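You operate a simulated robot arm through the tools that you are given. There is no shell and no other tool.

The job below is to be done with a simulated robot arm. You get a single attempt, and the scene is never put back.

## Task
Free the grey disc from the small black clamp and press dots into it on the dark base plate.
Fine: draw the beige slider back first; run the green slider back after; leave the disc on the ring; no waves on it; the blue slider and the discs on the mat stay.

It is judged by the outcome, as a careful person would: the job done as asked, and still so three seconds after it is handed in. It fails if anything else is knocked over, pushed out of place, dropped, spilled or broken.

## Robot
A 7-joint arm with a two-finger parallel gripper, fixed in place. Base frame: the origin is at the foot of the arm, x ahead of it, y to its left, z up. Lengths are in m, angles in rad, forces in N, time in s.
With the tool pointing down near the work surface it reaches from about 0.52 to 0.96 m from the base axis. Its first joint turns from -2.897 to 2.897 rad. Payload 3.91 kg.
Tool frame: the origin (TCP) lies between the finger pads and is the grasp point; the fingertips stand 0.03 m ahead of it; z points along the fingers, y is the line along which they close. Largest opening 0.11 m; finger width 0.02, thickness 0.01; the body of the gripper, 0.048 by 0.112 m, starts 0.055 m behind the TCP.
Orientation is that of the tool frame in the base frame, as [roll, pitch, yaw] about the fixed x, y, z axes, in that order (R = Rz(yaw) Ry(pitch) Rx(roll)). With the fingers straight down and closing along the base's y, the tool's x points along the base's -x, its y along +y and its z along -z.

## Interface
- The arm moves only by the tool play_rows. Its arguments are lists of equal length, an entry for each row: "travel": the shift along the base's x, y, z in m, a list of three; "rotation": the turn, a rotation vector about the base's x, y, z in rad, a list of three; "fingers": the gripper command, from -1 (fully open) to 1 (shut), values between in proportion. In form: {"travel": [[dx, dy, dz], ...], "rotation": [[wx, wy, wz], ...], "fingers": [fingers, ...]}. A call has 1 to 20 rows; each row shifts and turns the commanded pose from where the row before left it. Each row takes 0.2 s and may step no farther than 0.05 m and 0.15 rad from the row before; otherwise, or with a gripper value out of range, the whole call is refused. A pose out of reach is approached as far as the arm can. The call stops where the force on the tool passes 70 N (or 10 N more than at its start, if that is more) or the arm is blocked; 0.2 s more then pass. The fingers move at their own pace (about 0.072 m/s each) and stop on an object; they squeeze with about 45 N. The grip force told is the motor's: it shows also when the fingers shut on nothing. Time passes only in rows, and 0.2 s behind the last, so rows that do not move let the fingers close. It gives the time, the measured TCP pose, the force on the tool (base axes), the opening and the grip force at its end, in the units of the frame above (readings bear some noise), with the torque about the TCP (base axes, N m) and any sound that the robot's microphone picked up.
- Cameras (640 x 400 px; columns grow to the right, rows downward): "scene" is fixed at [0.0496, -0.6473, 1.6136]; the picture's right is [0.62, -0.79, 0.00], its down [-0.65, -0.51, -0.56] and it looks along [0.44, 0.35, -0.83] (base axes); focal length 319 px, centre (320, 200). "wrist" rides on the gripper at [0.072, 0.017, -0.103] in the tool frame; the picture's right is [-0.23, 0.97, 0.00], its down [-0.76, -0.18, -0.62] and it looks along [-0.61, -0.14, 0.78] (tool axes); focal length 222 px, centre (320, 200).
- grab_frame(camera): a new picture of that camera. No time passes.
- slide_trunk(by): slides the trunk up (or, below 0, down) by that many m; the arm rides with it, the base frame stays. It gives what a move gives, with no picture.
- measure_at(camera, pixels): for up to 12 pixels [column, row] of the newest picture of that camera ("zoom" is the newest enlarged one), the place [x, y, z] in the base frame of the surface seen there, good to about 0.002 m. No time passes.
- inspect(camera, box): a new picture of the part [left, top, right, bottom] of that camera's present view, enlarged. No time passes.
- sign_off(): hands the job in; it is judged then, once.

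Unless the task says otherwise, let go and move clear before handing in.

The tools are called after "Request:" as a command line: name --argument value ..., lists and objects as JSON in quotes. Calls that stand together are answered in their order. play_rows: Moves the arm, as the interface text tells. Its arguments: {"type":"object","properties":{"travel":{"type":"array"},"rotation":{"type":"array"},"fingers":{"type":"array"}},"required":["travel","rotation","fingers"]} The other tools are called the same way: slide_trunk (by) slides the trunk up or down; grab_frame (camera) takes a picture; measure_at (camera, pixels) gives the place of the surface under pixels of a picture; inspect (camera, box) takes an enlarged picture of a part of a camera's view; sign_off () hands the job in.

At the start:

```text
t: 0.0
position: [0.3145, -0.2595, 1.1736]
tcp_rot: [-3.141, 0.0, 3.141]
wrist_force: [0.5, 0.5, -0.5]
ft_torque: [-0.01, -0.01, 0.01]
finger_gap: 0.1101
grasp_force: 0.1
trunk travel left (down, up): [-0.625, 0.057]
```

scene: 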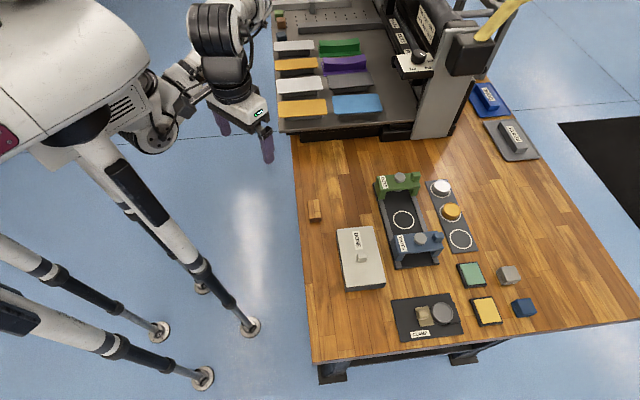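
wrist: 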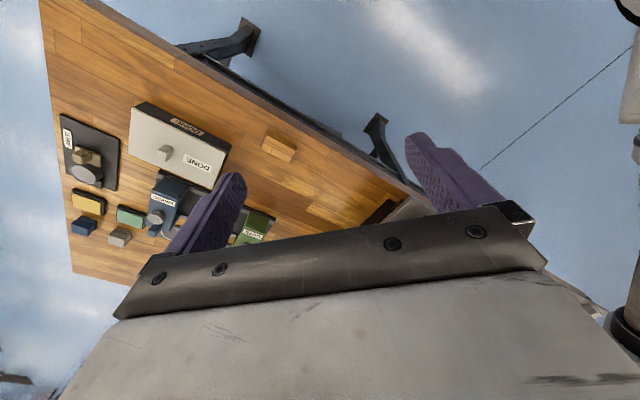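

The scene shows the clamp with the grey disc near (430,315), a dark base plate with green and blue sliders near (405,220), and a mat with discs near (450,215). I'll look closer at each before moving.

Request:
inspect --camera "scene" --box '[380, 280, 480, 345]'

Request:
inspect --camera "scene" --box '[360, 160, 490, 275]'

Request:
inspect --camera "scene" --box '[300, 190, 400, 300]'

Request:
inspect --camera "scene" --box '[440, 250, 560, 340]'

```text
6.15 times, centred on (430, 312) of scene
```

zoom: 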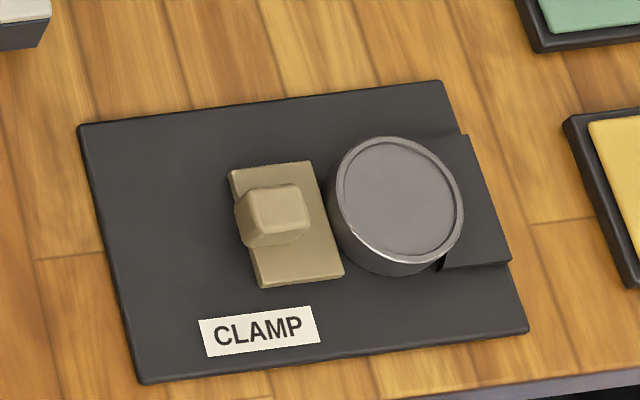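

```text
3.48 times, centred on (425, 218) of scene
```

zoom: 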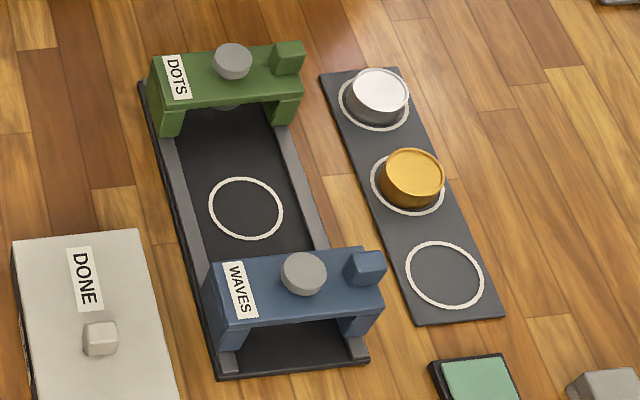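

```text
3.64 times, centred on (350, 245) of scene
```

zoom: 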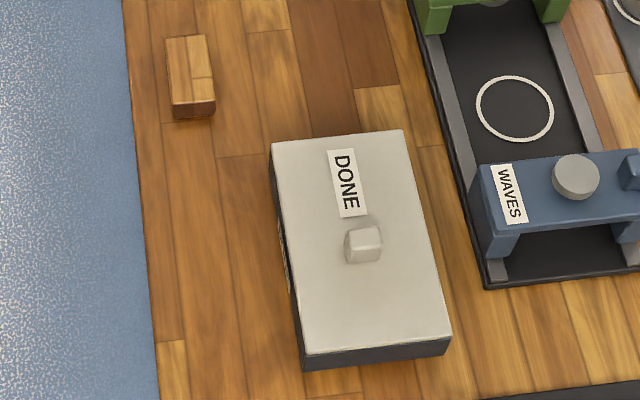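

```text
4.44 times, centred on (500, 295) of scene
```

zoom: 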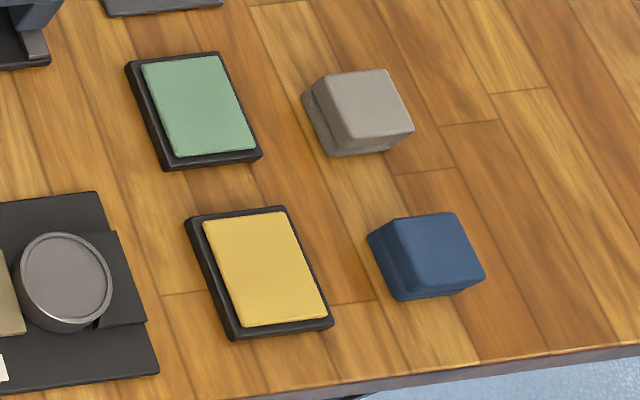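

The clamp has a beige slider with a knob, pressing the disc against a fixed jaw; the green DOTS bridge rides on rails and carries a grey plunger and a square handle. I'll measure them in the full scene picture.

Request:
grab_frame --camera "scene"

Request:
inspect --camera "scene" --box '[380, 280, 480, 345]'

Request:
measure_at --camera "zoom" --pixels '[[275, 207], [240, 175], [308, 165], [340, 270], [263, 282], [398, 200], [345, 200], [460, 210], [395, 145], [420, 105], [490, 230], [100, 140]]'

Request:
measure_at --camera "scene" --pixels '[[402, 219], [401, 178], [416, 177], [422, 239], [437, 236], [441, 187], [451, 212], [460, 239], [350, 320], [393, 200], [412, 260], [360, 258]]'

```text
taken
```

scene: 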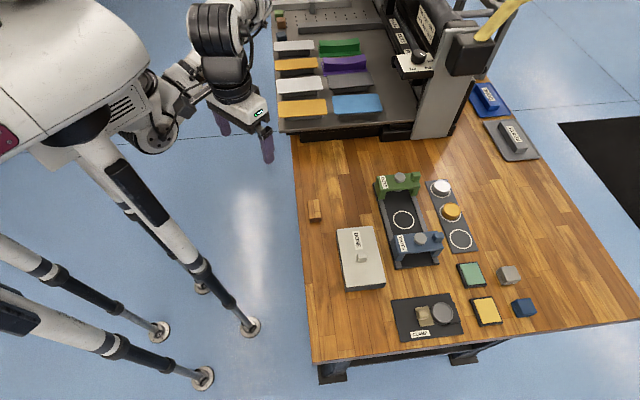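

```text
6.15 times, centred on (430, 312) of scene
```

zoom: 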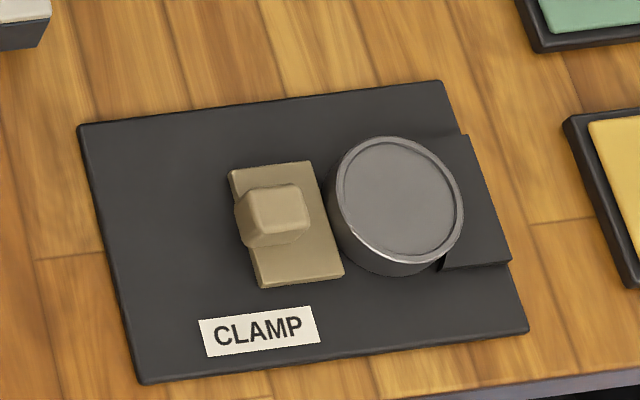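

```text
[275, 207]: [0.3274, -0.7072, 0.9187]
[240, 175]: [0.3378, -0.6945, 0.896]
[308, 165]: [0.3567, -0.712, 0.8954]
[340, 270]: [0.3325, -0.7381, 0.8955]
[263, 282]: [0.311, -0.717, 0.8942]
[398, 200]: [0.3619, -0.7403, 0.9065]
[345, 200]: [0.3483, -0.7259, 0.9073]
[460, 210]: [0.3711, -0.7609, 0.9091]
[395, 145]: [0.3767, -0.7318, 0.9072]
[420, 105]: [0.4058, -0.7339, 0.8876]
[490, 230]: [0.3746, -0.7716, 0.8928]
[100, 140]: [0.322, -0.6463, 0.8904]
```

```text
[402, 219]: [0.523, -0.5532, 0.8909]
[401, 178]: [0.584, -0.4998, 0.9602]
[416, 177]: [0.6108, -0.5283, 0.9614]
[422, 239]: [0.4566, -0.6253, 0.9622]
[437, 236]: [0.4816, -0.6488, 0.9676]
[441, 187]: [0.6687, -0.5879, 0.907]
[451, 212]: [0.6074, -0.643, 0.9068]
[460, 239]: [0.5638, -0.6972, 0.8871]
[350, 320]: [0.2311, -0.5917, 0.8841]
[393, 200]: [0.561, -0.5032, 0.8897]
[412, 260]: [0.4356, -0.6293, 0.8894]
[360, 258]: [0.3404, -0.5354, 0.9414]
```

The table is at z≈0.884; the clamp's slide axis runs along about (0.73,-0.68), the knob is at (0.327,-0.707) and the disc at (0.362,-0.740). I'll carry the gripper high to above the clamp while turning it about -0.75 rad.

Request:
play_rows --travel '[[0.0, -0.044, 0], [0.0, -0.044, 0], [0.0, -0.044, 0], [0.0, -0.044, 0], [0.0, -0.044, 0], [0.0, -0.044, 0], [0.0, -0.044, 0], [0.0, -0.044, 0], [0.0, -0.044, 0], [0.0, -0.044, 0]]' --rotation '[[0, 0, -0.075], [0, 0, -0.075], [0, 0, -0.075], [0, 0, -0.075], [0, 0, -0.075], [0, 0, -0.075], [0, 0, -0.075], [0, 0, -0.075], [0, 0, -0.075], [0, 0, -0.075]]' --fingers '[-1, -1, -1, -1, -1, -1, -1, -1, -1, -1]'

Request:
grab_frame --camera "wrist"

Request:
grab_frame --camera "scene"

```text
t: 2.2
position: [0.318, -0.6635, 1.1657]
tcp_rot: [-3.14, 0.001, 2.391]
wrist_force: [1.6, -0.1, -0.9]
ft_torque: [-0.02, 0.07, -0.01]
finger_gap: 0.1102
grasp_force: 0.0
out of reach, approached as far as the arm can: row 10
trunk travel left (down, up): [-0.625, 0.057]
```

```text
taken
```

wrist: 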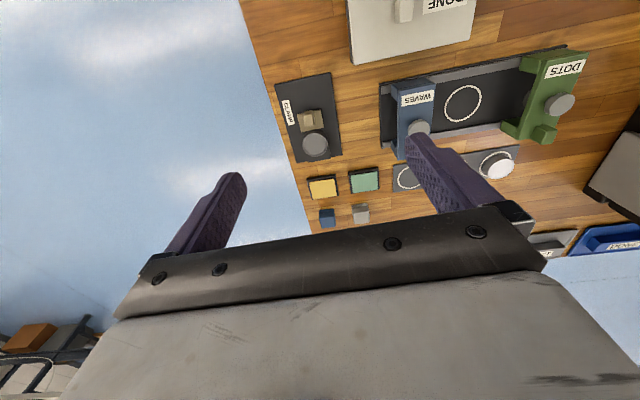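

```text
taken
```

scene: 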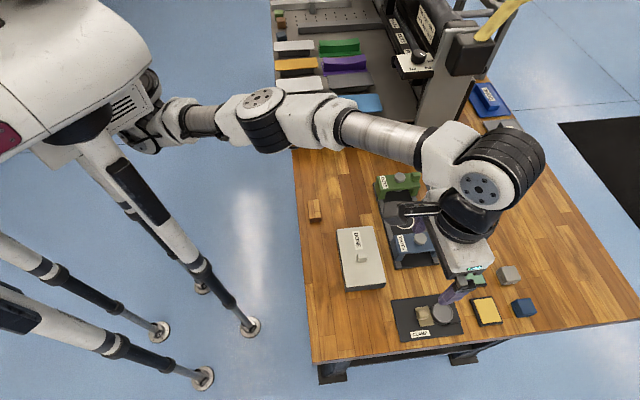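

Row 10 was out of reach at this height, with the TCP at (0.318,-0.664,1.166), so the shoulder is too high. I'll lower the trunk 0.15 m, which leaves the fingertips clear at about z 0.985.

Request:
slide_trunk --by -0.15

Request:
grab_frame --camera "scene"

Request:
grab_frame --camera "wrist"

```text
t: 4.0
position: [0.3141, -0.6635, 1.0151]
tcp_rot: [-3.14, -0.001, 2.391]
wrist_force: [-0.2, -0.3, -0.6]
ft_torque: [-0.01, -0.01, 0.01]
finger_gap: 0.1103
grasp_force: 0.0
trunk travel left (down, up): [-0.475, 0.207]
```

```text
taken
```

scene: 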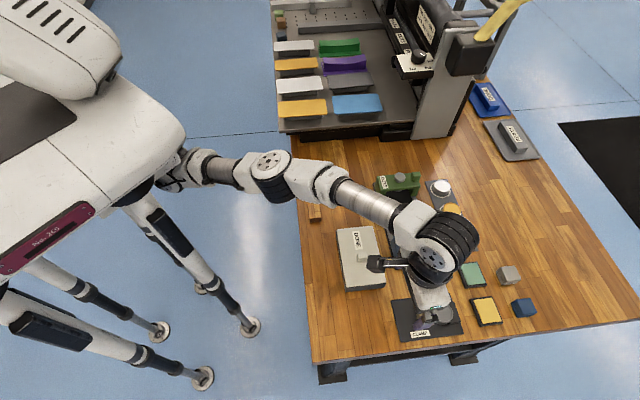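

```text
taken
```

wrist: 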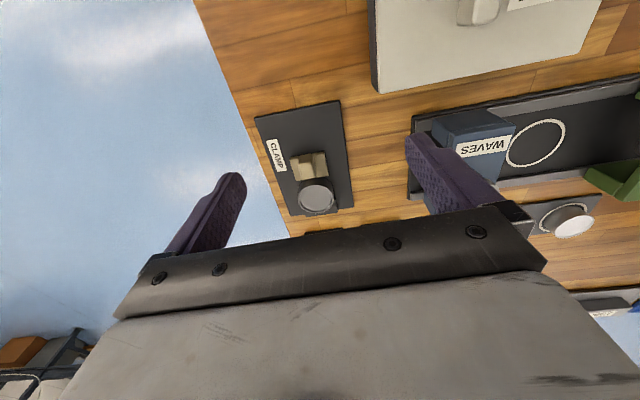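

The arm came down with the TCP at (0.314,-0.664,1.015). I'll move above the knob at the same height and measure from the wrist camera.

Request:
play_rows --travel '[[0.0065, -0.022, 0], [0.0065, -0.022, 0]]' --rotation '[[0, 0, 0], [0, 0, 0]]' --fingers '[-1, -1]'

Request:
grab_frame --camera "wrist"

```text
t: 4.5
position: [0.3197, -0.6699, 1.0169]
tcp_rot: [3.141, 0.001, 2.391]
wrist_force: [0.0, 0.1, 0.3]
ft_torque: [0.01, -0.03, 0.0]
finger_gap: 0.1099
grasp_force: 0.1
out of reach, approached as far as the arm can: row 1, 2
trunk travel left (down, up): [-0.475, 0.207]
```

```text
taken
```

wrist: 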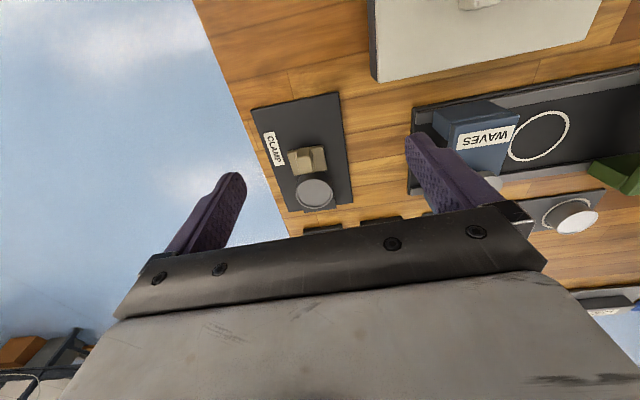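

Still at the reach limit at (0.320,-0.670), so the shoulder needs to come lower. I'll lower the trunk 0.05 m more, then raise the tool to make up for it.

Request:
slide_trunk --by -0.05

Request:
play_rows --travel '[[0, 0, 0.025], [0, 0, 0.025]]' --rotation '[[0, 0, 0], [0, 0, 0]]' --fingers '[-1, -1]'

```text
t: 5.5
position: [0.3204, -0.6693, 0.9661]
tcp_rot: [-3.141, 0.0, 2.392]
wrist_force: [0.1, -0.4, 0.0]
ft_torque: [-0.01, -0.01, -0.01]
finger_gap: 0.11
grasp_force: 0.1
trunk travel left (down, up): [-0.425, 0.257]
```

```text
t: 6.1
position: [0.3189, -0.6544, 1.0027]
tcp_rot: [3.141, -0.002, 2.393]
wrist_force: [-0.2, -0.1, 0.1]
ft_torque: [0.0, 0.05, 0.0]
finger_gap: 0.1101
grasp_force: 0.0
out of reach, approached as far as the arm can: row 1, 2
trunk travel left (down, up): [-0.425, 0.257]
```

Raising the tool shortened its reach (r=0.728 at z 1.003), so the arm reaches farther when it works below the shoulder. I'll put the trunk back up 0.2 m and lower the tool with the arm instead.

Request:
slide_trunk --by 0.2

Request:
play_rows --travel '[[0, 0, -0.04], [0, 0, -0.04], [0, 0, -0.04], [0, 0, -0.04], [0, 0, -0.04], [0.008, -0.05, 0]]' --rotation '[[0, 0, 0], [0, 0, 0], [0, 0, 0], [0, 0, 0], [0, 0, 0], [0, 0, 0]]' --fingers '[-1, -1, -1, -1, -1, -1]'

Request:
grab_frame --camera "wrist"

```text
t: 8.2
position: [0.3189, -0.6539, 1.2021]
tcp_rot: [3.141, -0.001, 2.391]
wrist_force: [0.0, 1.1, 0.2]
ft_torque: [-0.05, 0.02, -0.01]
finger_gap: 0.1101
grasp_force: 0.1
trunk travel left (down, up): [-0.625, 0.057]
```

```text
refused: row 6 steps farther than a row can; nothing moved
```

```text
taken
```

wrist: 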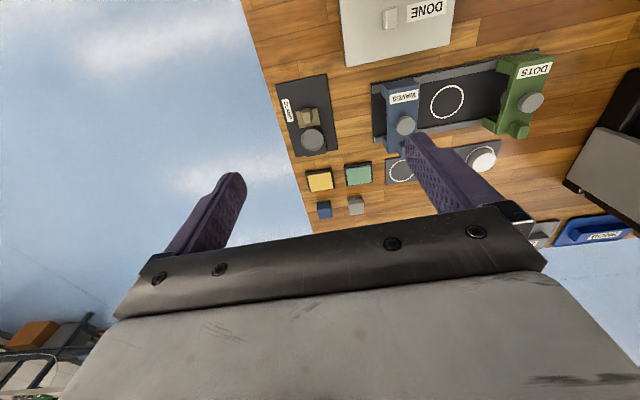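

The last call was refused because row 6 stepped slightly too far. I'll repeat it with shorter steps, going down to z≈1.0 and then over to the knob.

Request:
play_rows --travel '[[0, 0, -0.04], [0, 0, -0.04], [0, 0, -0.04], [0, 0, -0.04], [0, 0, -0.04], [0.004, -0.026, 0], [0.004, -0.027, 0]]' --rotation '[[0, 0, 0], [0, 0, 0], [0, 0, 0], [0, 0, 0], [0, 0, 0], [0, 0, 0], [0, 0, 0]]' --fingers '[-1, -1, -1, -1, -1, -1, -1]'

Request:
grab_frame --camera "wrist"

Request:
grab_frame --camera "scene"

```text
t: 9.8
position: [0.3232, -0.7056, 1.0031]
tcp_rot: [-3.142, 0.0, 2.39]
wrist_force: [0.5, -0.3, 0.7]
ft_torque: [0.05, 0.01, -0.02]
finger_gap: 0.1099
grasp_force: 0.0
trunk travel left (down, up): [-0.625, 0.057]
```

```text
taken
```

wrist: 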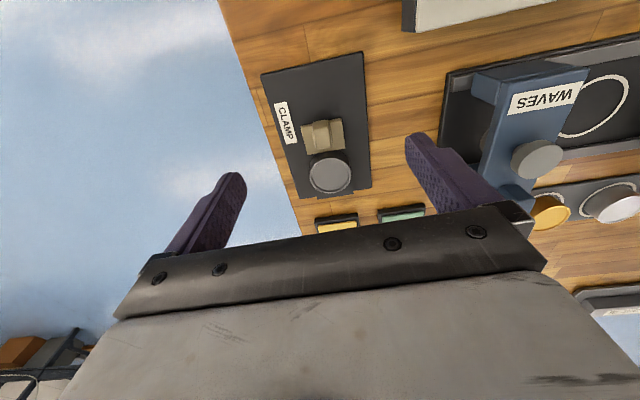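

```text
taken
```

scene: 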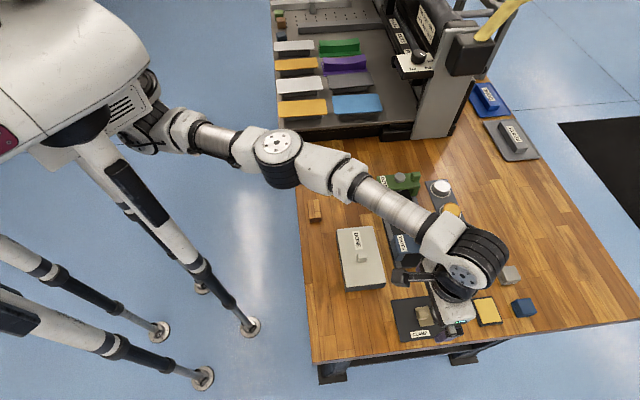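

The TCP is now over the knob at z 1.003, and the clamp shows at (320,130) in the wrist view. I'll enlarge it and measure the slider axis, the knob and the disc.

Request:
inspect --camera "wrist" --box '[256, 50, 384, 210]'

```text
2.50 times, centred on (320, 130) of wrist
```

zoom: 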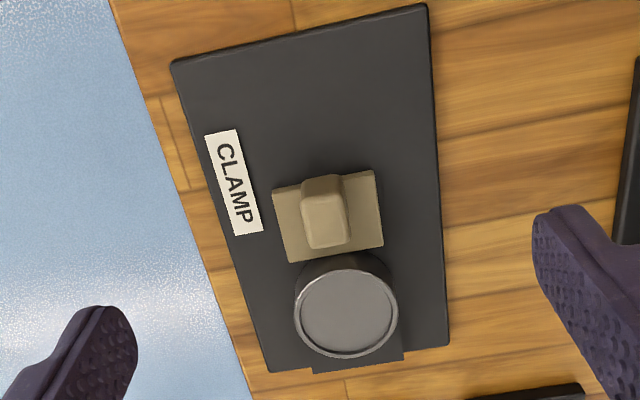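

Request:
measure_at --camera "zoom" --pixels '[[278, 190], [374, 173], [381, 242], [292, 258], [308, 199], [343, 196], [350, 238], [311, 246], [347, 312], [300, 312], [396, 312], [347, 354]]'

Request:
measure_at --camera "wrist" --pixels '[[262, 76], [362, 53], [369, 186], [299, 197], [318, 196], [352, 190]]'

```text
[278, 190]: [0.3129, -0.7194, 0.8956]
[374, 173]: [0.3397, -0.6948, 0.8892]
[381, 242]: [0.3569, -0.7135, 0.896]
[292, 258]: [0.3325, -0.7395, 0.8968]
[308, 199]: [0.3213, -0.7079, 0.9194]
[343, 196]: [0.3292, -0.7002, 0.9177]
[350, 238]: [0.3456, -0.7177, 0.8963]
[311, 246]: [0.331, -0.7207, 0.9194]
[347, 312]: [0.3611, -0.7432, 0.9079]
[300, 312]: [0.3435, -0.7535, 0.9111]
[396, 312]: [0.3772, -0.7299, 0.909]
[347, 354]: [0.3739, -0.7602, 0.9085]
```

```text
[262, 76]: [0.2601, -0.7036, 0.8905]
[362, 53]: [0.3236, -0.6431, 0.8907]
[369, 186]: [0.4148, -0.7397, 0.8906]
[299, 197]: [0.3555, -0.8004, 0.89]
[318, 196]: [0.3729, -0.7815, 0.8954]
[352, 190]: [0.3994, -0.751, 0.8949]
```

The plate and slider edges give a slide axis of about -45.5° (back is about (-0.70,0.71)), with the knob centre near (0.328,-0.7075), its top at 0.919 and the slider plate top at 0.896. I'll turn -0.04 rad, narrow the fingers and go down over the knob to TCP z 0.932.

Request:
play_rows --travel '[[0.0048, -0.002, 0], [0, 0, -0.03], [0, 0, -0.025], [0, 0, -0.01], [0, 0, -0.006], [0, 0, 0]]' --rotation '[[0, 0, -0.04], [0, 0, 0], [0, 0, 0], [0, 0, 0], [0, 0, 0], [0, 0, 0]]' --fingers '[0.1, 0.1, 0.1, 0.1, 0.1, 0.1]'

Request:
grab_frame --camera "wrist"

```text
t: 11.2
position: [0.3304, -0.7079, 0.9322]
tcp_rot: [3.141, 0.0, 2.351]
wrist_force: [-0.2, 0.9, -0.1]
ft_torque: [-0.01, -0.03, 0.01]
finger_gap: 0.0493
grasp_force: 0.1
trunk travel left (down, up): [-0.625, 0.057]
```

```text
taken
```

wrist: 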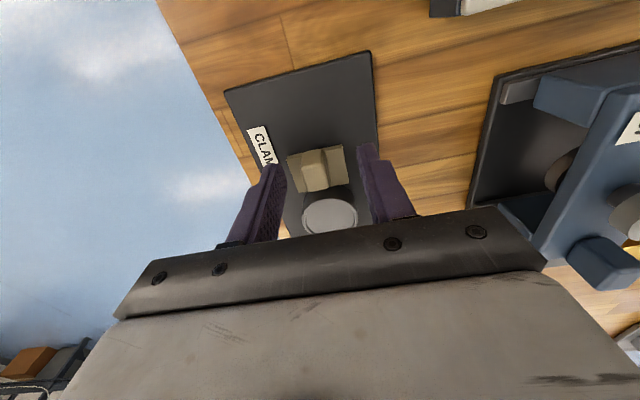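

The fingers straddle the knob (fingertips at (275,175) and (368,155), knob at (315,158)), with no contact force. I'll close on the knob.

Request:
play_rows --travel '[[0, 0, 0], [0, 0, 0], [0, 0, 0], [0, 0, 0]]' --rotation '[[0, 0, 0], [0, 0, 0], [0, 0, 0], [0, 0, 0]]' --fingers '[1, 1, 1, 1]'

Request:
inspect --camera "wrist" --box '[220, 80, 412, 240]'

```text
t: 12.2
position: [0.329, -0.7101, 0.932]
tcp_rot: [-3.14, 0.0, 2.35]
wrist_force: [-12.8, -22.9, 0.7]
ft_torque: [-0.58, -0.05, 0.81]
finger_gap: 0.0156
grasp_force: 44.5
trunk travel left (down, up): [-0.625, 0.057]
```

```text
2.50 times, centred on (316, 160) of wrist
```

zoom: 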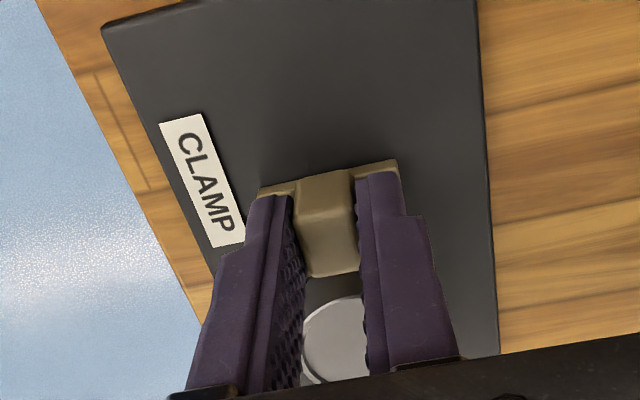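

The knob is gripped at a 0.0156 gap, with about 25 N of side force because the tool is slightly off centre. I'll ease that by 2 mm and draw the slider back 20 mm along (-0.70,0.71).

Request:
play_rows --travel '[[-0.0014, -0.0014, 0], [-0.0035, 0.0036, 0], [-0.0035, 0.0036, 0], [-0.0035, 0.0036, 0], [-0.0035, 0.0036, 0]]' --rotation '[[0, 0, 0], [0, 0, 0], [0, 0, 0], [0, 0, 0], [0, 0, 0]]' --fingers '[1, 1, 1, 1, 1]'

Request:
inspect --camera "wrist" --box '[220, 80, 412, 240]'

Request:
inspect --camera "scene" --box '[380, 280, 480, 345]'

```text
t: 13.4
position: [0.3136, -0.6972, 0.932]
tcp_rot: [3.139, -0.001, 2.35]
wrist_force: [-7.2, -14.9, -2.1]
ft_torque: [-0.96, -0.39, 0.52]
finger_gap: 0.0158
grasp_force: 44.8
trunk travel left (down, up): [-0.625, 0.057]
```

```text
2.50 times, centred on (316, 160) of wrist
```

zoom: 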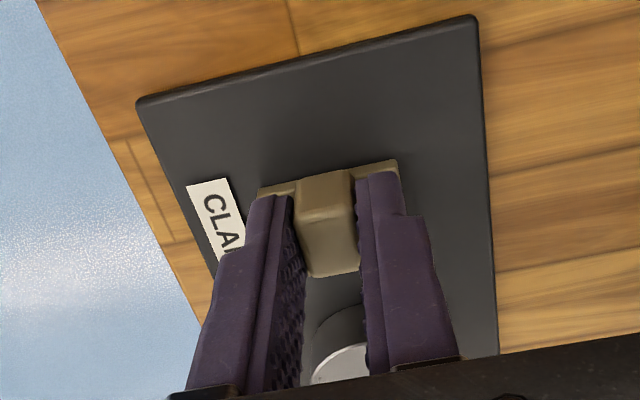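

```text
6.15 times, centred on (430, 312) of scene
```

zoom: 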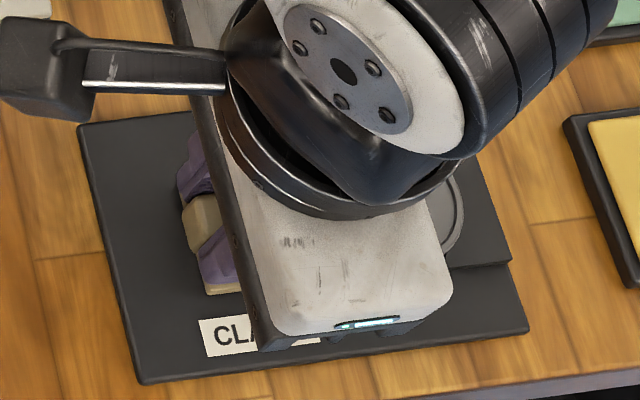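

The slider came back about 20 mm and the disc stayed put. The force stayed low, so I'll draw it another 12 mm gently, which will also show any end stop.

Request:
play_rows --travel '[[-0.0028, 0.0028, 0], [-0.0028, 0.0028, 0], [-0.0028, 0.0028, 0]]' --rotation '[[0, 0, 0], [0, 0, 0], [0, 0, 0]]' --fingers '[1, 1, 1]'

Request:
inspect --camera "wrist" --box '[220, 80, 412, 240]'

```text
t: 14.2
position: [0.3063, -0.6896, 0.931]
tcp_rot: [3.139, 0.001, 2.351]
wrist_force: [-6.1, -12.8, -4.9]
ft_torque: [-1.31, -0.82, 0.54]
finger_gap: 0.0158
grasp_force: 44.9
trunk travel left (down, up): [-0.625, 0.057]
```

```text
2.50 times, centred on (316, 160) of wrist
```

zoom: 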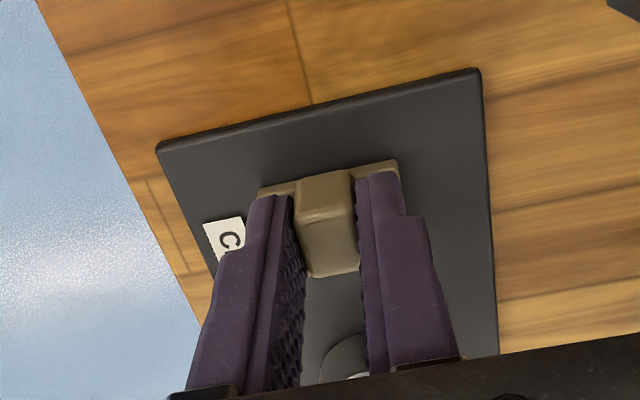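

The slider is now about 31 mm back and clear of the disc. I'll release the knob and rise straight up to look at the disc.

Request:
play_rows --travel '[[0, 0, 0], [0, 0, 0], [0, 0, 0], [0, 0, 0.03], [0, 0, 0.04]]' --rotation '[[0, 0, 0], [0, 0, 0], [0, 0, 0], [0, 0, 0], [0, 0, 0]]' --fingers '[0.1, 0.1, 0.1, 0.1, 0.1]'

Request:
inspect --camera "wrist" --box '[220, 80, 412, 240]'

```text
t: 15.4
position: [0.3067, -0.6904, 1.0021]
tcp_rot: [-3.14, 0.001, 2.353]
wrist_force: [-0.6, 0.9, 1.1]
ft_torque: [0.01, -0.02, 0.01]
finger_gap: 0.0493
grasp_force: 0.0
trunk travel left (down, up): [-0.625, 0.057]
```

```text
2.50 times, centred on (316, 160) of wrist
```

zoom: 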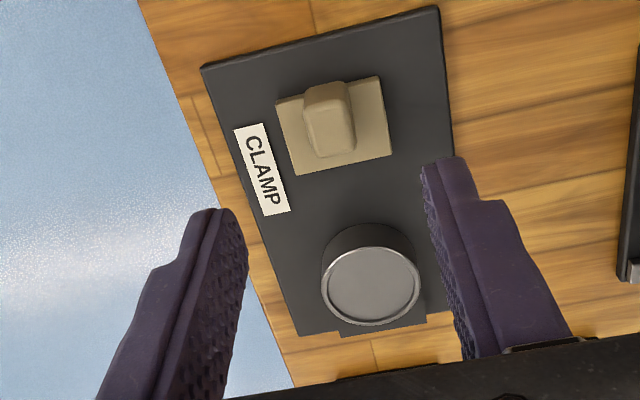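

Request:
measure_at --camera "zoom" --pixels '[[371, 282], [324, 287], [418, 280], [371, 250], [372, 323], [333, 83], [291, 173], [391, 155], [340, 332], [425, 322]]'

Request:
inspect --camera "scene" --box '[380, 280, 480, 345]'

```text
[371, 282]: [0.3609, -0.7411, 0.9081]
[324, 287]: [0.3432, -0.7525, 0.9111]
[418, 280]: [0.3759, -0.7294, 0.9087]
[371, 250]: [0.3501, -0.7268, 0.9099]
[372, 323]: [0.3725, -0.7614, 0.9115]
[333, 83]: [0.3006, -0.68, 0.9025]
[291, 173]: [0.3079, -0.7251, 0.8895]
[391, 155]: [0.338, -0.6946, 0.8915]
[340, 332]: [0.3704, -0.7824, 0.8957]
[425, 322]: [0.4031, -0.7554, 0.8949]
```

```text
6.15 times, centred on (430, 312) of scene
```

zoom: 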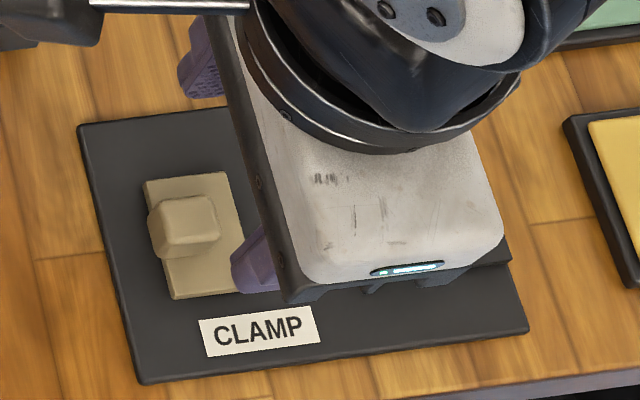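

The slider sits well back and the disc centre is near (0.3605,-0.742), about 0.042 across with its rim at 0.910. I'll move over it with a 0.07 opening and lower to just above it to check the centring.

Request:
play_rows --travel '[[0.0269, -0.0258, 0], [0.0269, -0.0258, 0], [0, 0, -0.03], [0, 0, -0.015]]' --rotation '[[0, 0, 0], [0, 0, 0], [0, 0, 0], [0, 0, 0]]' --fingers '[-0.27, -0.27, -0.27, -0.27]'

Request:
inspect --camera "wrist" --box '[220, 80, 412, 240]'

```text
t: 16.4
position: [0.3506, -0.7104, 0.9554]
tcp_rot: [3.14, 0.0, 2.35]
wrist_force: [0.1, -1.1, -0.9]
ft_torque: [0.0, 0.01, 0.01]
finger_gap: 0.0699
grasp_force: 0.1
out of reach, approached as far as the arm can: row 1, 2
trunk travel left (down, up): [-0.625, 0.057]
```

```text
2.50 times, centred on (316, 160) of wrist
```

zoom: 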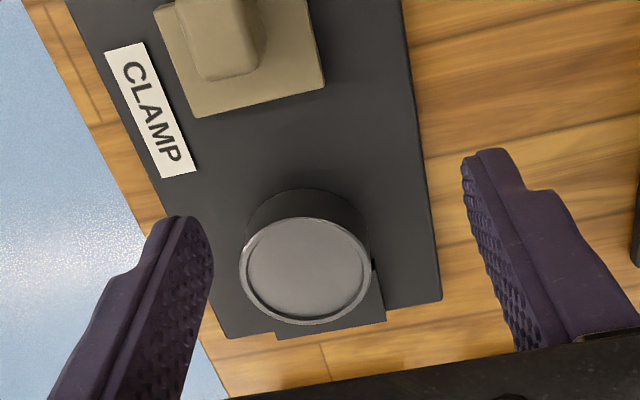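

Rows 1–2 were out of reach at z 1.0, leaving the TCP at (0.351,-0.710). I'll raise the trunk 0.055 m to gain reach, then bring the tool back down toward the disc.

Request:
slide_trunk --by 0.055

Request:
play_rows --travel '[[0, 0, -0.03], [0, 0, -0.025], [0.005, -0.016, 0], [0.005, -0.0155, 0]]' --rotation '[[0, 0, 0], [0, 0, 0], [0, 0, 0], [0, 0, 0]]' --fingers '[-0.27, -0.27, -0.27, -0.27]'

Request:
inspect --camera "wrist" --box '[220, 80, 412, 240]'

```text
t: 17.4
position: [0.3518, -0.7095, 1.011]
tcp_rot: [-3.142, 0.001, 2.351]
wrist_force: [-0.7, -0.3, 0.0]
ft_torque: [-0.01, 0.01, -0.01]
finger_gap: 0.0697
grasp_force: 0.1
trunk travel left (down, up): [-0.68, 0.002]
```

```text
t: 18.4
position: [0.3517, -0.7124, 0.9568]
tcp_rot: [3.14, -0.001, 2.35]
wrist_force: [0.2, -0.3, 0.1]
ft_torque: [0.0, 0.01, 0.0]
finger_gap: 0.0698
grasp_force: 0.0
out of reach, approached as far as the arm can: row 3, 4
trunk travel left (down, up): [-0.68, 0.002]
```

```text
2.50 times, centred on (316, 160) of wrist
```

zoom: 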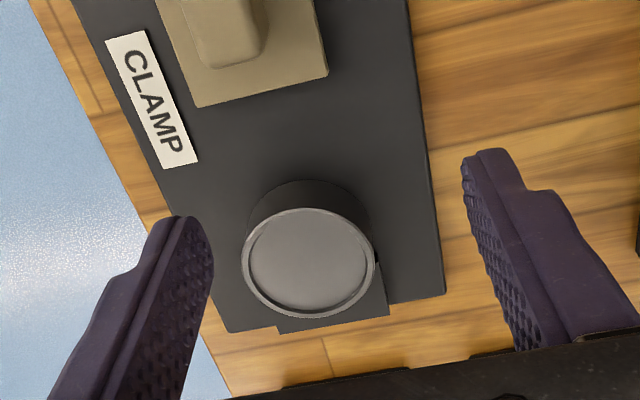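

The arm stalls at (0.352,-0.712), so the limit here is not simply height. I'll look at the arm's posture in the scene view.

Request:
grab_frame --camera "scene"

Request:
inspect --camera "scene" --box '[60, 40, 520, 340]'

Request:
measure_at --camera "scene" --pixels '[[180, 130], [215, 145], [270, 160], [320, 185], [380, 205], [440, 245], [470, 265], [150, 160], [130, 120], [460, 300]]'

```text
taken
```

scene: 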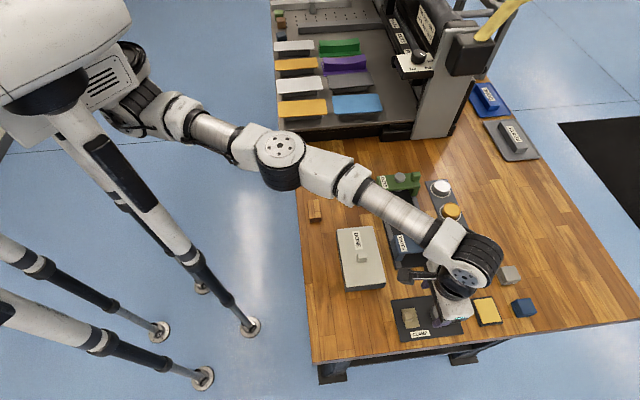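

```text
1.33 times, centred on (290, 190) of scene
```

zoom: 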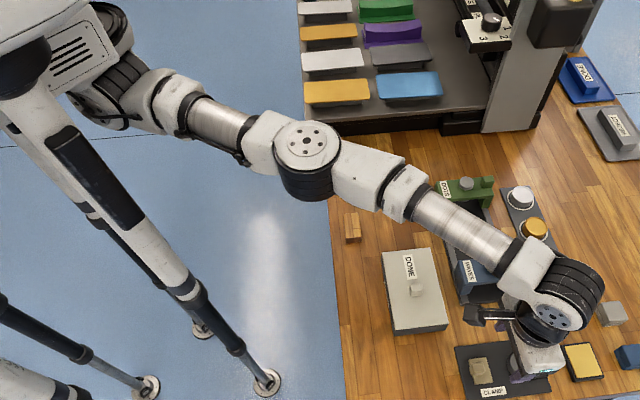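

```text
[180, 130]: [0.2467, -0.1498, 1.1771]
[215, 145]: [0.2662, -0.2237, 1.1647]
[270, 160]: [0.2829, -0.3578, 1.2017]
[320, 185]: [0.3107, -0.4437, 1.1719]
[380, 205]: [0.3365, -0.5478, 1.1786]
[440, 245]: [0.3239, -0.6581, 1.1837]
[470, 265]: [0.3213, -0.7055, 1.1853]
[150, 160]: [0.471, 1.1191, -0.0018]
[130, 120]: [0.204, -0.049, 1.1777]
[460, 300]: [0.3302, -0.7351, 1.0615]
```

The arm lies straight out (points (180,130) to (440,245) all near z 1.18), so this is a true reach limit with the tool vertical. I'll yaw -0.25 rad and lean the fingertips outward 0.2 rad about the closing axis, so the grasp stays square to the disc sides, and see where the arm gets to.

Request:
play_rows --travel '[[-0.002, 0.004, 0.003], [0, 0, 0], [0, 0, 0], [0, 0, 0]]' --rotation '[[0, 0, -0.125], [0, 0, -0.125], [-0.0866, -0.05, 0], [-0.0866, -0.05, 0]]' --fingers '[-0.27, -0.27, -0.27, -0.27]'

Request:
inspect --camera "wrist" --box '[220, 80, 412, 240]'

```text
t: 19.4
position: [0.3496, -0.7078, 0.9585]
tcp_rot: [-3.14, 0.201, 2.1]
wrist_force: [-0.4, 0.5, 0.0]
ft_torque: [-0.02, 0.02, 0.02]
finger_gap: 0.0699
grasp_force: 0.2
trunk travel left (down, up): [-0.68, 0.002]
```

```text
2.50 times, centred on (316, 160) of wrist
```

zoom: 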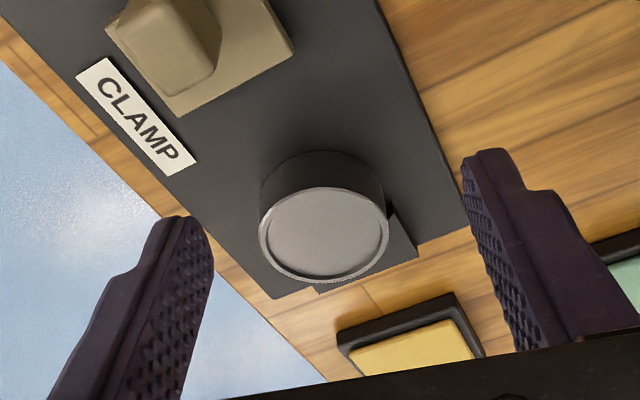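

The lean is as intended (pitch 0.20) and there is no reach warning. I'll move to the tilted grasp point (0.358,-0.738), still just above the disc.

Request:
play_rows --travel '[[0.0044, -0.015, 0], [0.0043, -0.0152, -0.005]]' --rotation '[[0, 0, 0], [0, 0, 0]]' --fingers '[-0.27, -0.27]'

Request:
grab_frame --camera "wrist"

Request:
inspect --camera "wrist" --box '[220, 80, 412, 240]'

```text
t: 20.0
position: [0.3582, -0.7399, 0.9555]
tcp_rot: [-3.14, 0.198, 2.101]
wrist_force: [0.4, -0.4, -0.1]
ft_torque: [-0.02, 0.01, -0.02]
finger_gap: 0.0699
grasp_force: 0.1
trunk travel left (down, up): [-0.68, 0.002]
```

```text
taken
```

wrist: 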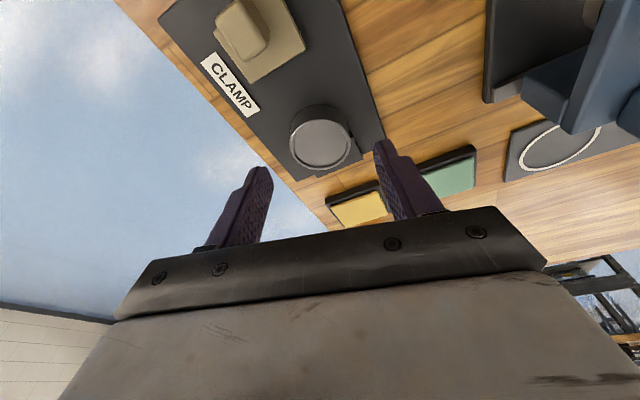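

```text
2.50 times, centred on (316, 160) of wrist
```

zoom: 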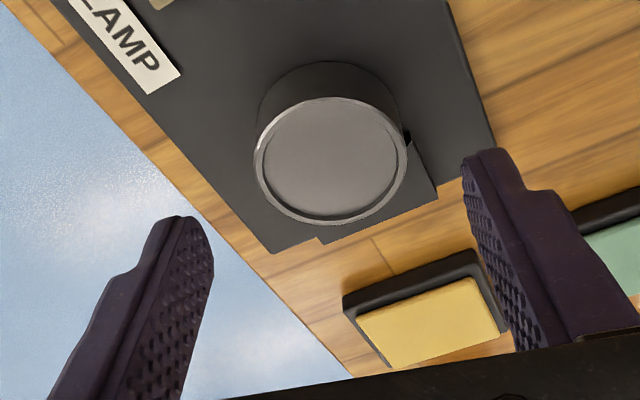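

The arm reaches it now, and the fingers straddle the disc (pads at zoom x 213 and 465, disc centre at 332). I'll check the disc centre and the yellow pad's nearest corners before going down.

Request:
measure_at --camera "zoom" --pixels '[[332, 160], [256, 165], [407, 158], [332, 99], [332, 222], [345, 298], [474, 250], [325, 243], [437, 193], [270, 252], [495, 148]]'

```text
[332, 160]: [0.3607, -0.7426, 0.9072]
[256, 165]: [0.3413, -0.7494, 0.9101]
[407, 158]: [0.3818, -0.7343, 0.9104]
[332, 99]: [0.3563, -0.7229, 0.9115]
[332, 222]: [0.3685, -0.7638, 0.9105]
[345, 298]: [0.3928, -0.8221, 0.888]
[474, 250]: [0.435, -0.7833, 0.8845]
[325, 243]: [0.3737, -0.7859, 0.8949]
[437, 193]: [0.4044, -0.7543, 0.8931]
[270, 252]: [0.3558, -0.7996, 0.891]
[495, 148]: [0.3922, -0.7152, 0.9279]
```

The disc centre measures (0.362,-0.743) and the pad is well clear of the fingers. I'll go down to z 0.925 and close on the disc.

Request:
play_rows --travel '[[0.0014, 0.001, -0.012], [0, 0, -0.01], [0, 0, -0.0085], [0, 0, 0]]' --rotation '[[0, 0, 0], [0, 0, 0], [0, 0, 0], [0, 0, 0]]' --fingers '[-0.27, -0.27, -0.27, -0.27]'

Request:
inspect --camera "wrist" --box '[220, 80, 412, 240]'

```text
t: 21.0
position: [0.3589, -0.737, 0.9247]
tcp_rot: [-3.141, 0.198, 2.099]
wrist_force: [-0.8, 0.1, -0.1]
ft_torque: [-0.04, 0.03, -0.01]
finger_gap: 0.0697
grasp_force: 0.0
trunk travel left (down, up): [-0.68, 0.002]
```

```text
2.50 times, centred on (316, 160) of wrist
```

zoom: 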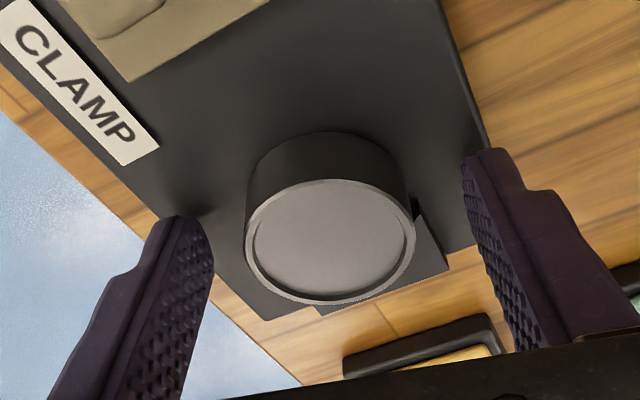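

The fingertips are level with the disc's lower side and astride its centre, with no contact force. I'll close on it.

Request:
play_rows --travel '[[0, 0, 0], [0, 0, 0], [0, 0, 0], [0, 0, 0]]' --rotation '[[0, 0, 0], [0, 0, 0], [0, 0, 0], [0, 0, 0]]' --fingers '[1, 1, 1, 1]'

Request:
inspect --camera "wrist" --box '[220, 80, 412, 240]'

```text
t: 22.0
position: [0.3606, -0.7366, 0.9235]
tcp_rot: [-3.141, 0.2, 2.102]
wrist_force: [9.2, 13.8, -1.5]
ft_torque: [0.37, -0.12, 0.26]
finger_gap: 0.0439
grasp_force: 45.5
trunk travel left (down, up): [-0.68, 0.002]
```

```text
2.50 times, centred on (316, 160) of wrist
```

zoom: 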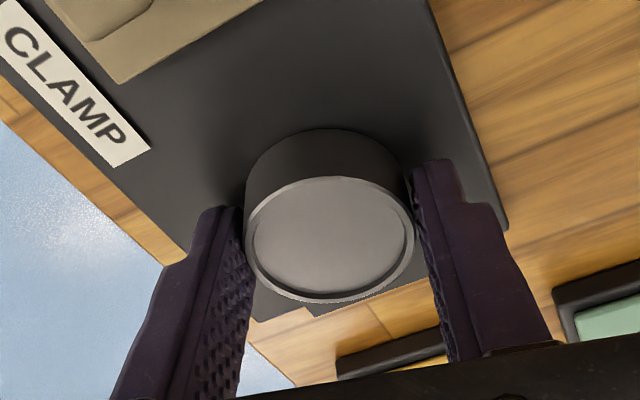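

The disc is held at a 0.0439 gap with 45 N of grip. I'll lift slowly while drifting slightly inward, away from the jaw.

Request:
play_rows --travel '[[0, 0, 0.005], [-0.001, 0.002, 0.008], [-0.002, 0.004, 0.015], [-0.003, 0.008, 0.02]]' --rotation '[[0, 0, 0], [0, 0, 0], [0, 0, 0], [0, 0, 0]]' --fingers '[1, 1, 1, 1]'

Request:
grab_frame --camera "wrist"

Request:
inspect --camera "scene" --box '[360, 160, 520, 345]'

```text
t: 23.0
position: [0.355, -0.7232, 0.9746]
tcp_rot: [-3.141, 0.202, 2.1]
wrist_force: [-0.6, 0.2, -0.2]
ft_torque: [-0.05, 0.02, 0.0]
finger_gap: 0.0421
grasp_force: 44.5
trunk travel left (down, up): [-0.68, 0.002]
```

```text
taken
```

wrist: 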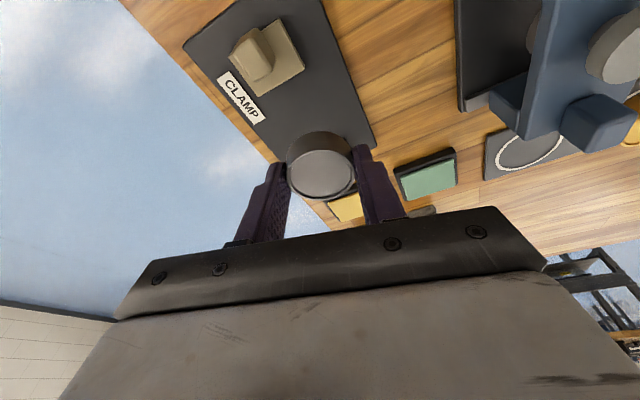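

```text
2.16 times, centred on (440, 252) of scene
```

zoom: 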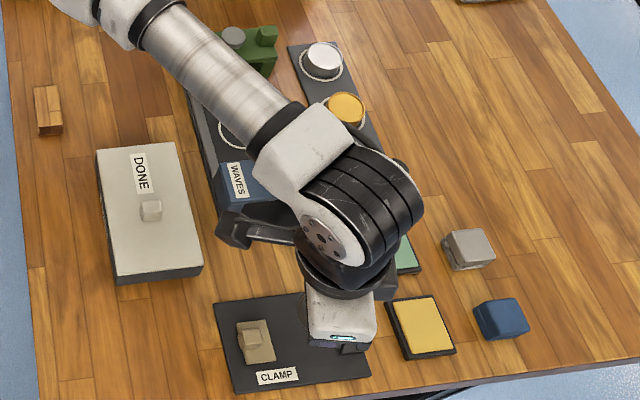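

The disc is lifted clear, with a 0.042 gap and the slider and jaw undisturbed. I'll rise, take out the tilt and yaw, and carry it at z≈1.05 to above the ring near (0.523,-0.553).

Request:
play_rows --travel '[[0, 0.02, 0.025], [0, 0.02, 0.025], [0.01, 0.02, 0.02], [0.03, 0.02, 0.005], [0.03, 0.02, 0], [0.03, 0.02, 0], [0.03, 0.025, 0], [0.038, 0.025, 0]]' --rotation '[[0.0866, 0.05, 0], [0.0866, 0.05, 0], [0, 0, 0.125], [0, 0, 0.13], [0, 0, 0], [0, 0, 0], [0, 0, 0], [0, 0, 0]]' --fingers '[1, 1, 1, 1, 1, 1, 1, 1]'

Request:
grab_frame --camera "wrist"

Request:
grab_frame --camera "scene"

```text
t: 24.8
position: [0.5238, -0.5546, 1.0439]
tcp_rot: [-3.14, -0.002, 2.357]
wrist_force: [-0.4, 0.3, -0.6]
ft_torque: [-0.01, 0.01, 0.01]
finger_gap: 0.042
grasp_force: 44.7
trunk travel left (down, up): [-0.68, 0.002]
```

```text
taken
```

wrist: 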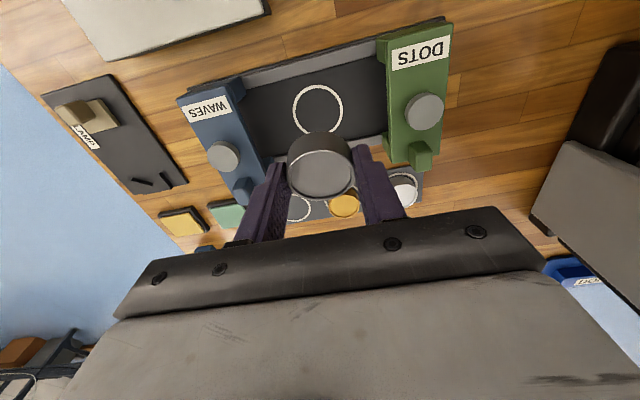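

```text
taken
```

scene: 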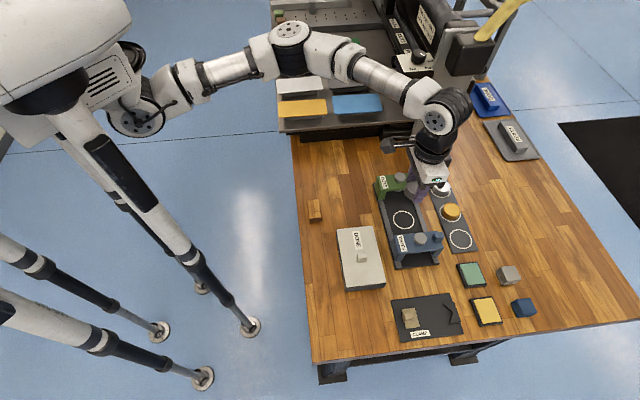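

The disc is held above the plate, and the ring shows at (318,107) in the wrist view between the blue and green bridges. I'll enlarge and measure the ring, rails, bridges and plungers.

Request:
inspect --camera "wrist" --box '[168, 0, 468, 188]'

Request:
measure_at --camera "wrist" --pixels '[[294, 108], [342, 107], [318, 85], [318, 132], [318, 108], [424, 110], [423, 156], [222, 156], [379, 57], [243, 90], [388, 135], [272, 160]]'

Request:
inspect --camera "scene" --box '[365, 165, 465, 275]'

```text
2.13 times, centred on (318, 94) of wrist
```

zoom: 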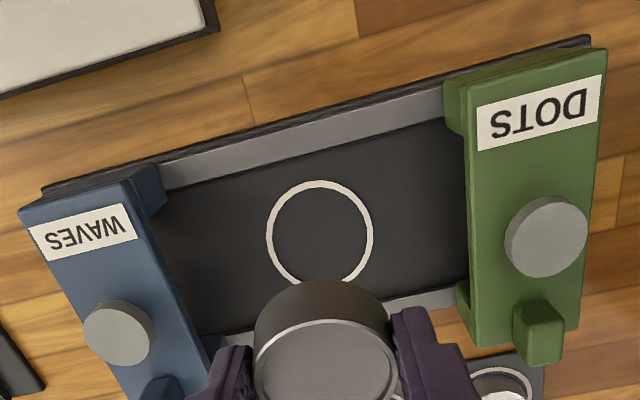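

```text
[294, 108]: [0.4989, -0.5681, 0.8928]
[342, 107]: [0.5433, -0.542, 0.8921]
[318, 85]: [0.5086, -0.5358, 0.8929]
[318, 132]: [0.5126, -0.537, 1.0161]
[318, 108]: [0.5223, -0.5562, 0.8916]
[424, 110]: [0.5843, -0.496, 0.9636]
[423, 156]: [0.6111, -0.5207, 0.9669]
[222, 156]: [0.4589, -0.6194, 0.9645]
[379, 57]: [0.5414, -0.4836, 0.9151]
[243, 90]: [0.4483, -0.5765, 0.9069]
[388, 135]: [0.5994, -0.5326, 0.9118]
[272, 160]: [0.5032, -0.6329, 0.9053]
```

```text
3.64 times, centred on (415, 220) of scene
```

zoom: 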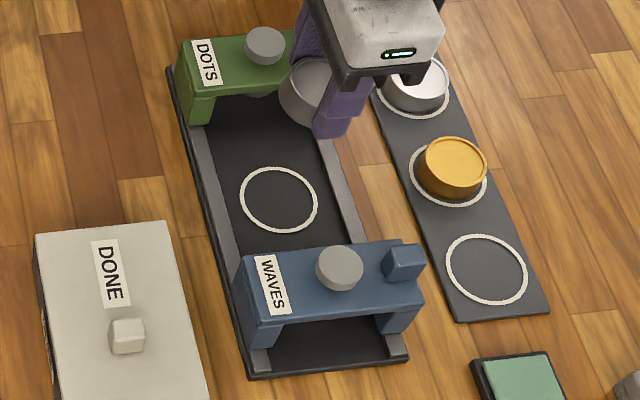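

The full ring outline is visible in the latest scene zoom around (278,200). I'll measure its edges, the rails and the bridge faces there.

Request:
measure_at --camera "zoom" --pixels '[[241, 200], [316, 200], [278, 168], [279, 231], [278, 200], [200, 140], [235, 240], [345, 165], [362, 235], [265, 40], [340, 262], [255, 82]]'

```text
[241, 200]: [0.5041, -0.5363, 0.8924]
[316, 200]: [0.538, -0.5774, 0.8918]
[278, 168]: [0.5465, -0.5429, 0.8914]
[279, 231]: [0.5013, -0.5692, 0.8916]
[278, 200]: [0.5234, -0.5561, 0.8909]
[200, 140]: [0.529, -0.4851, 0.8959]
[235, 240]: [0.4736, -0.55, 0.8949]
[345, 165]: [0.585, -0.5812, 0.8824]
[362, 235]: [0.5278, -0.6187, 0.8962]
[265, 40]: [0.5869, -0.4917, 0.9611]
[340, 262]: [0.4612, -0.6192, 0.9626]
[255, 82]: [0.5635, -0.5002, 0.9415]
```

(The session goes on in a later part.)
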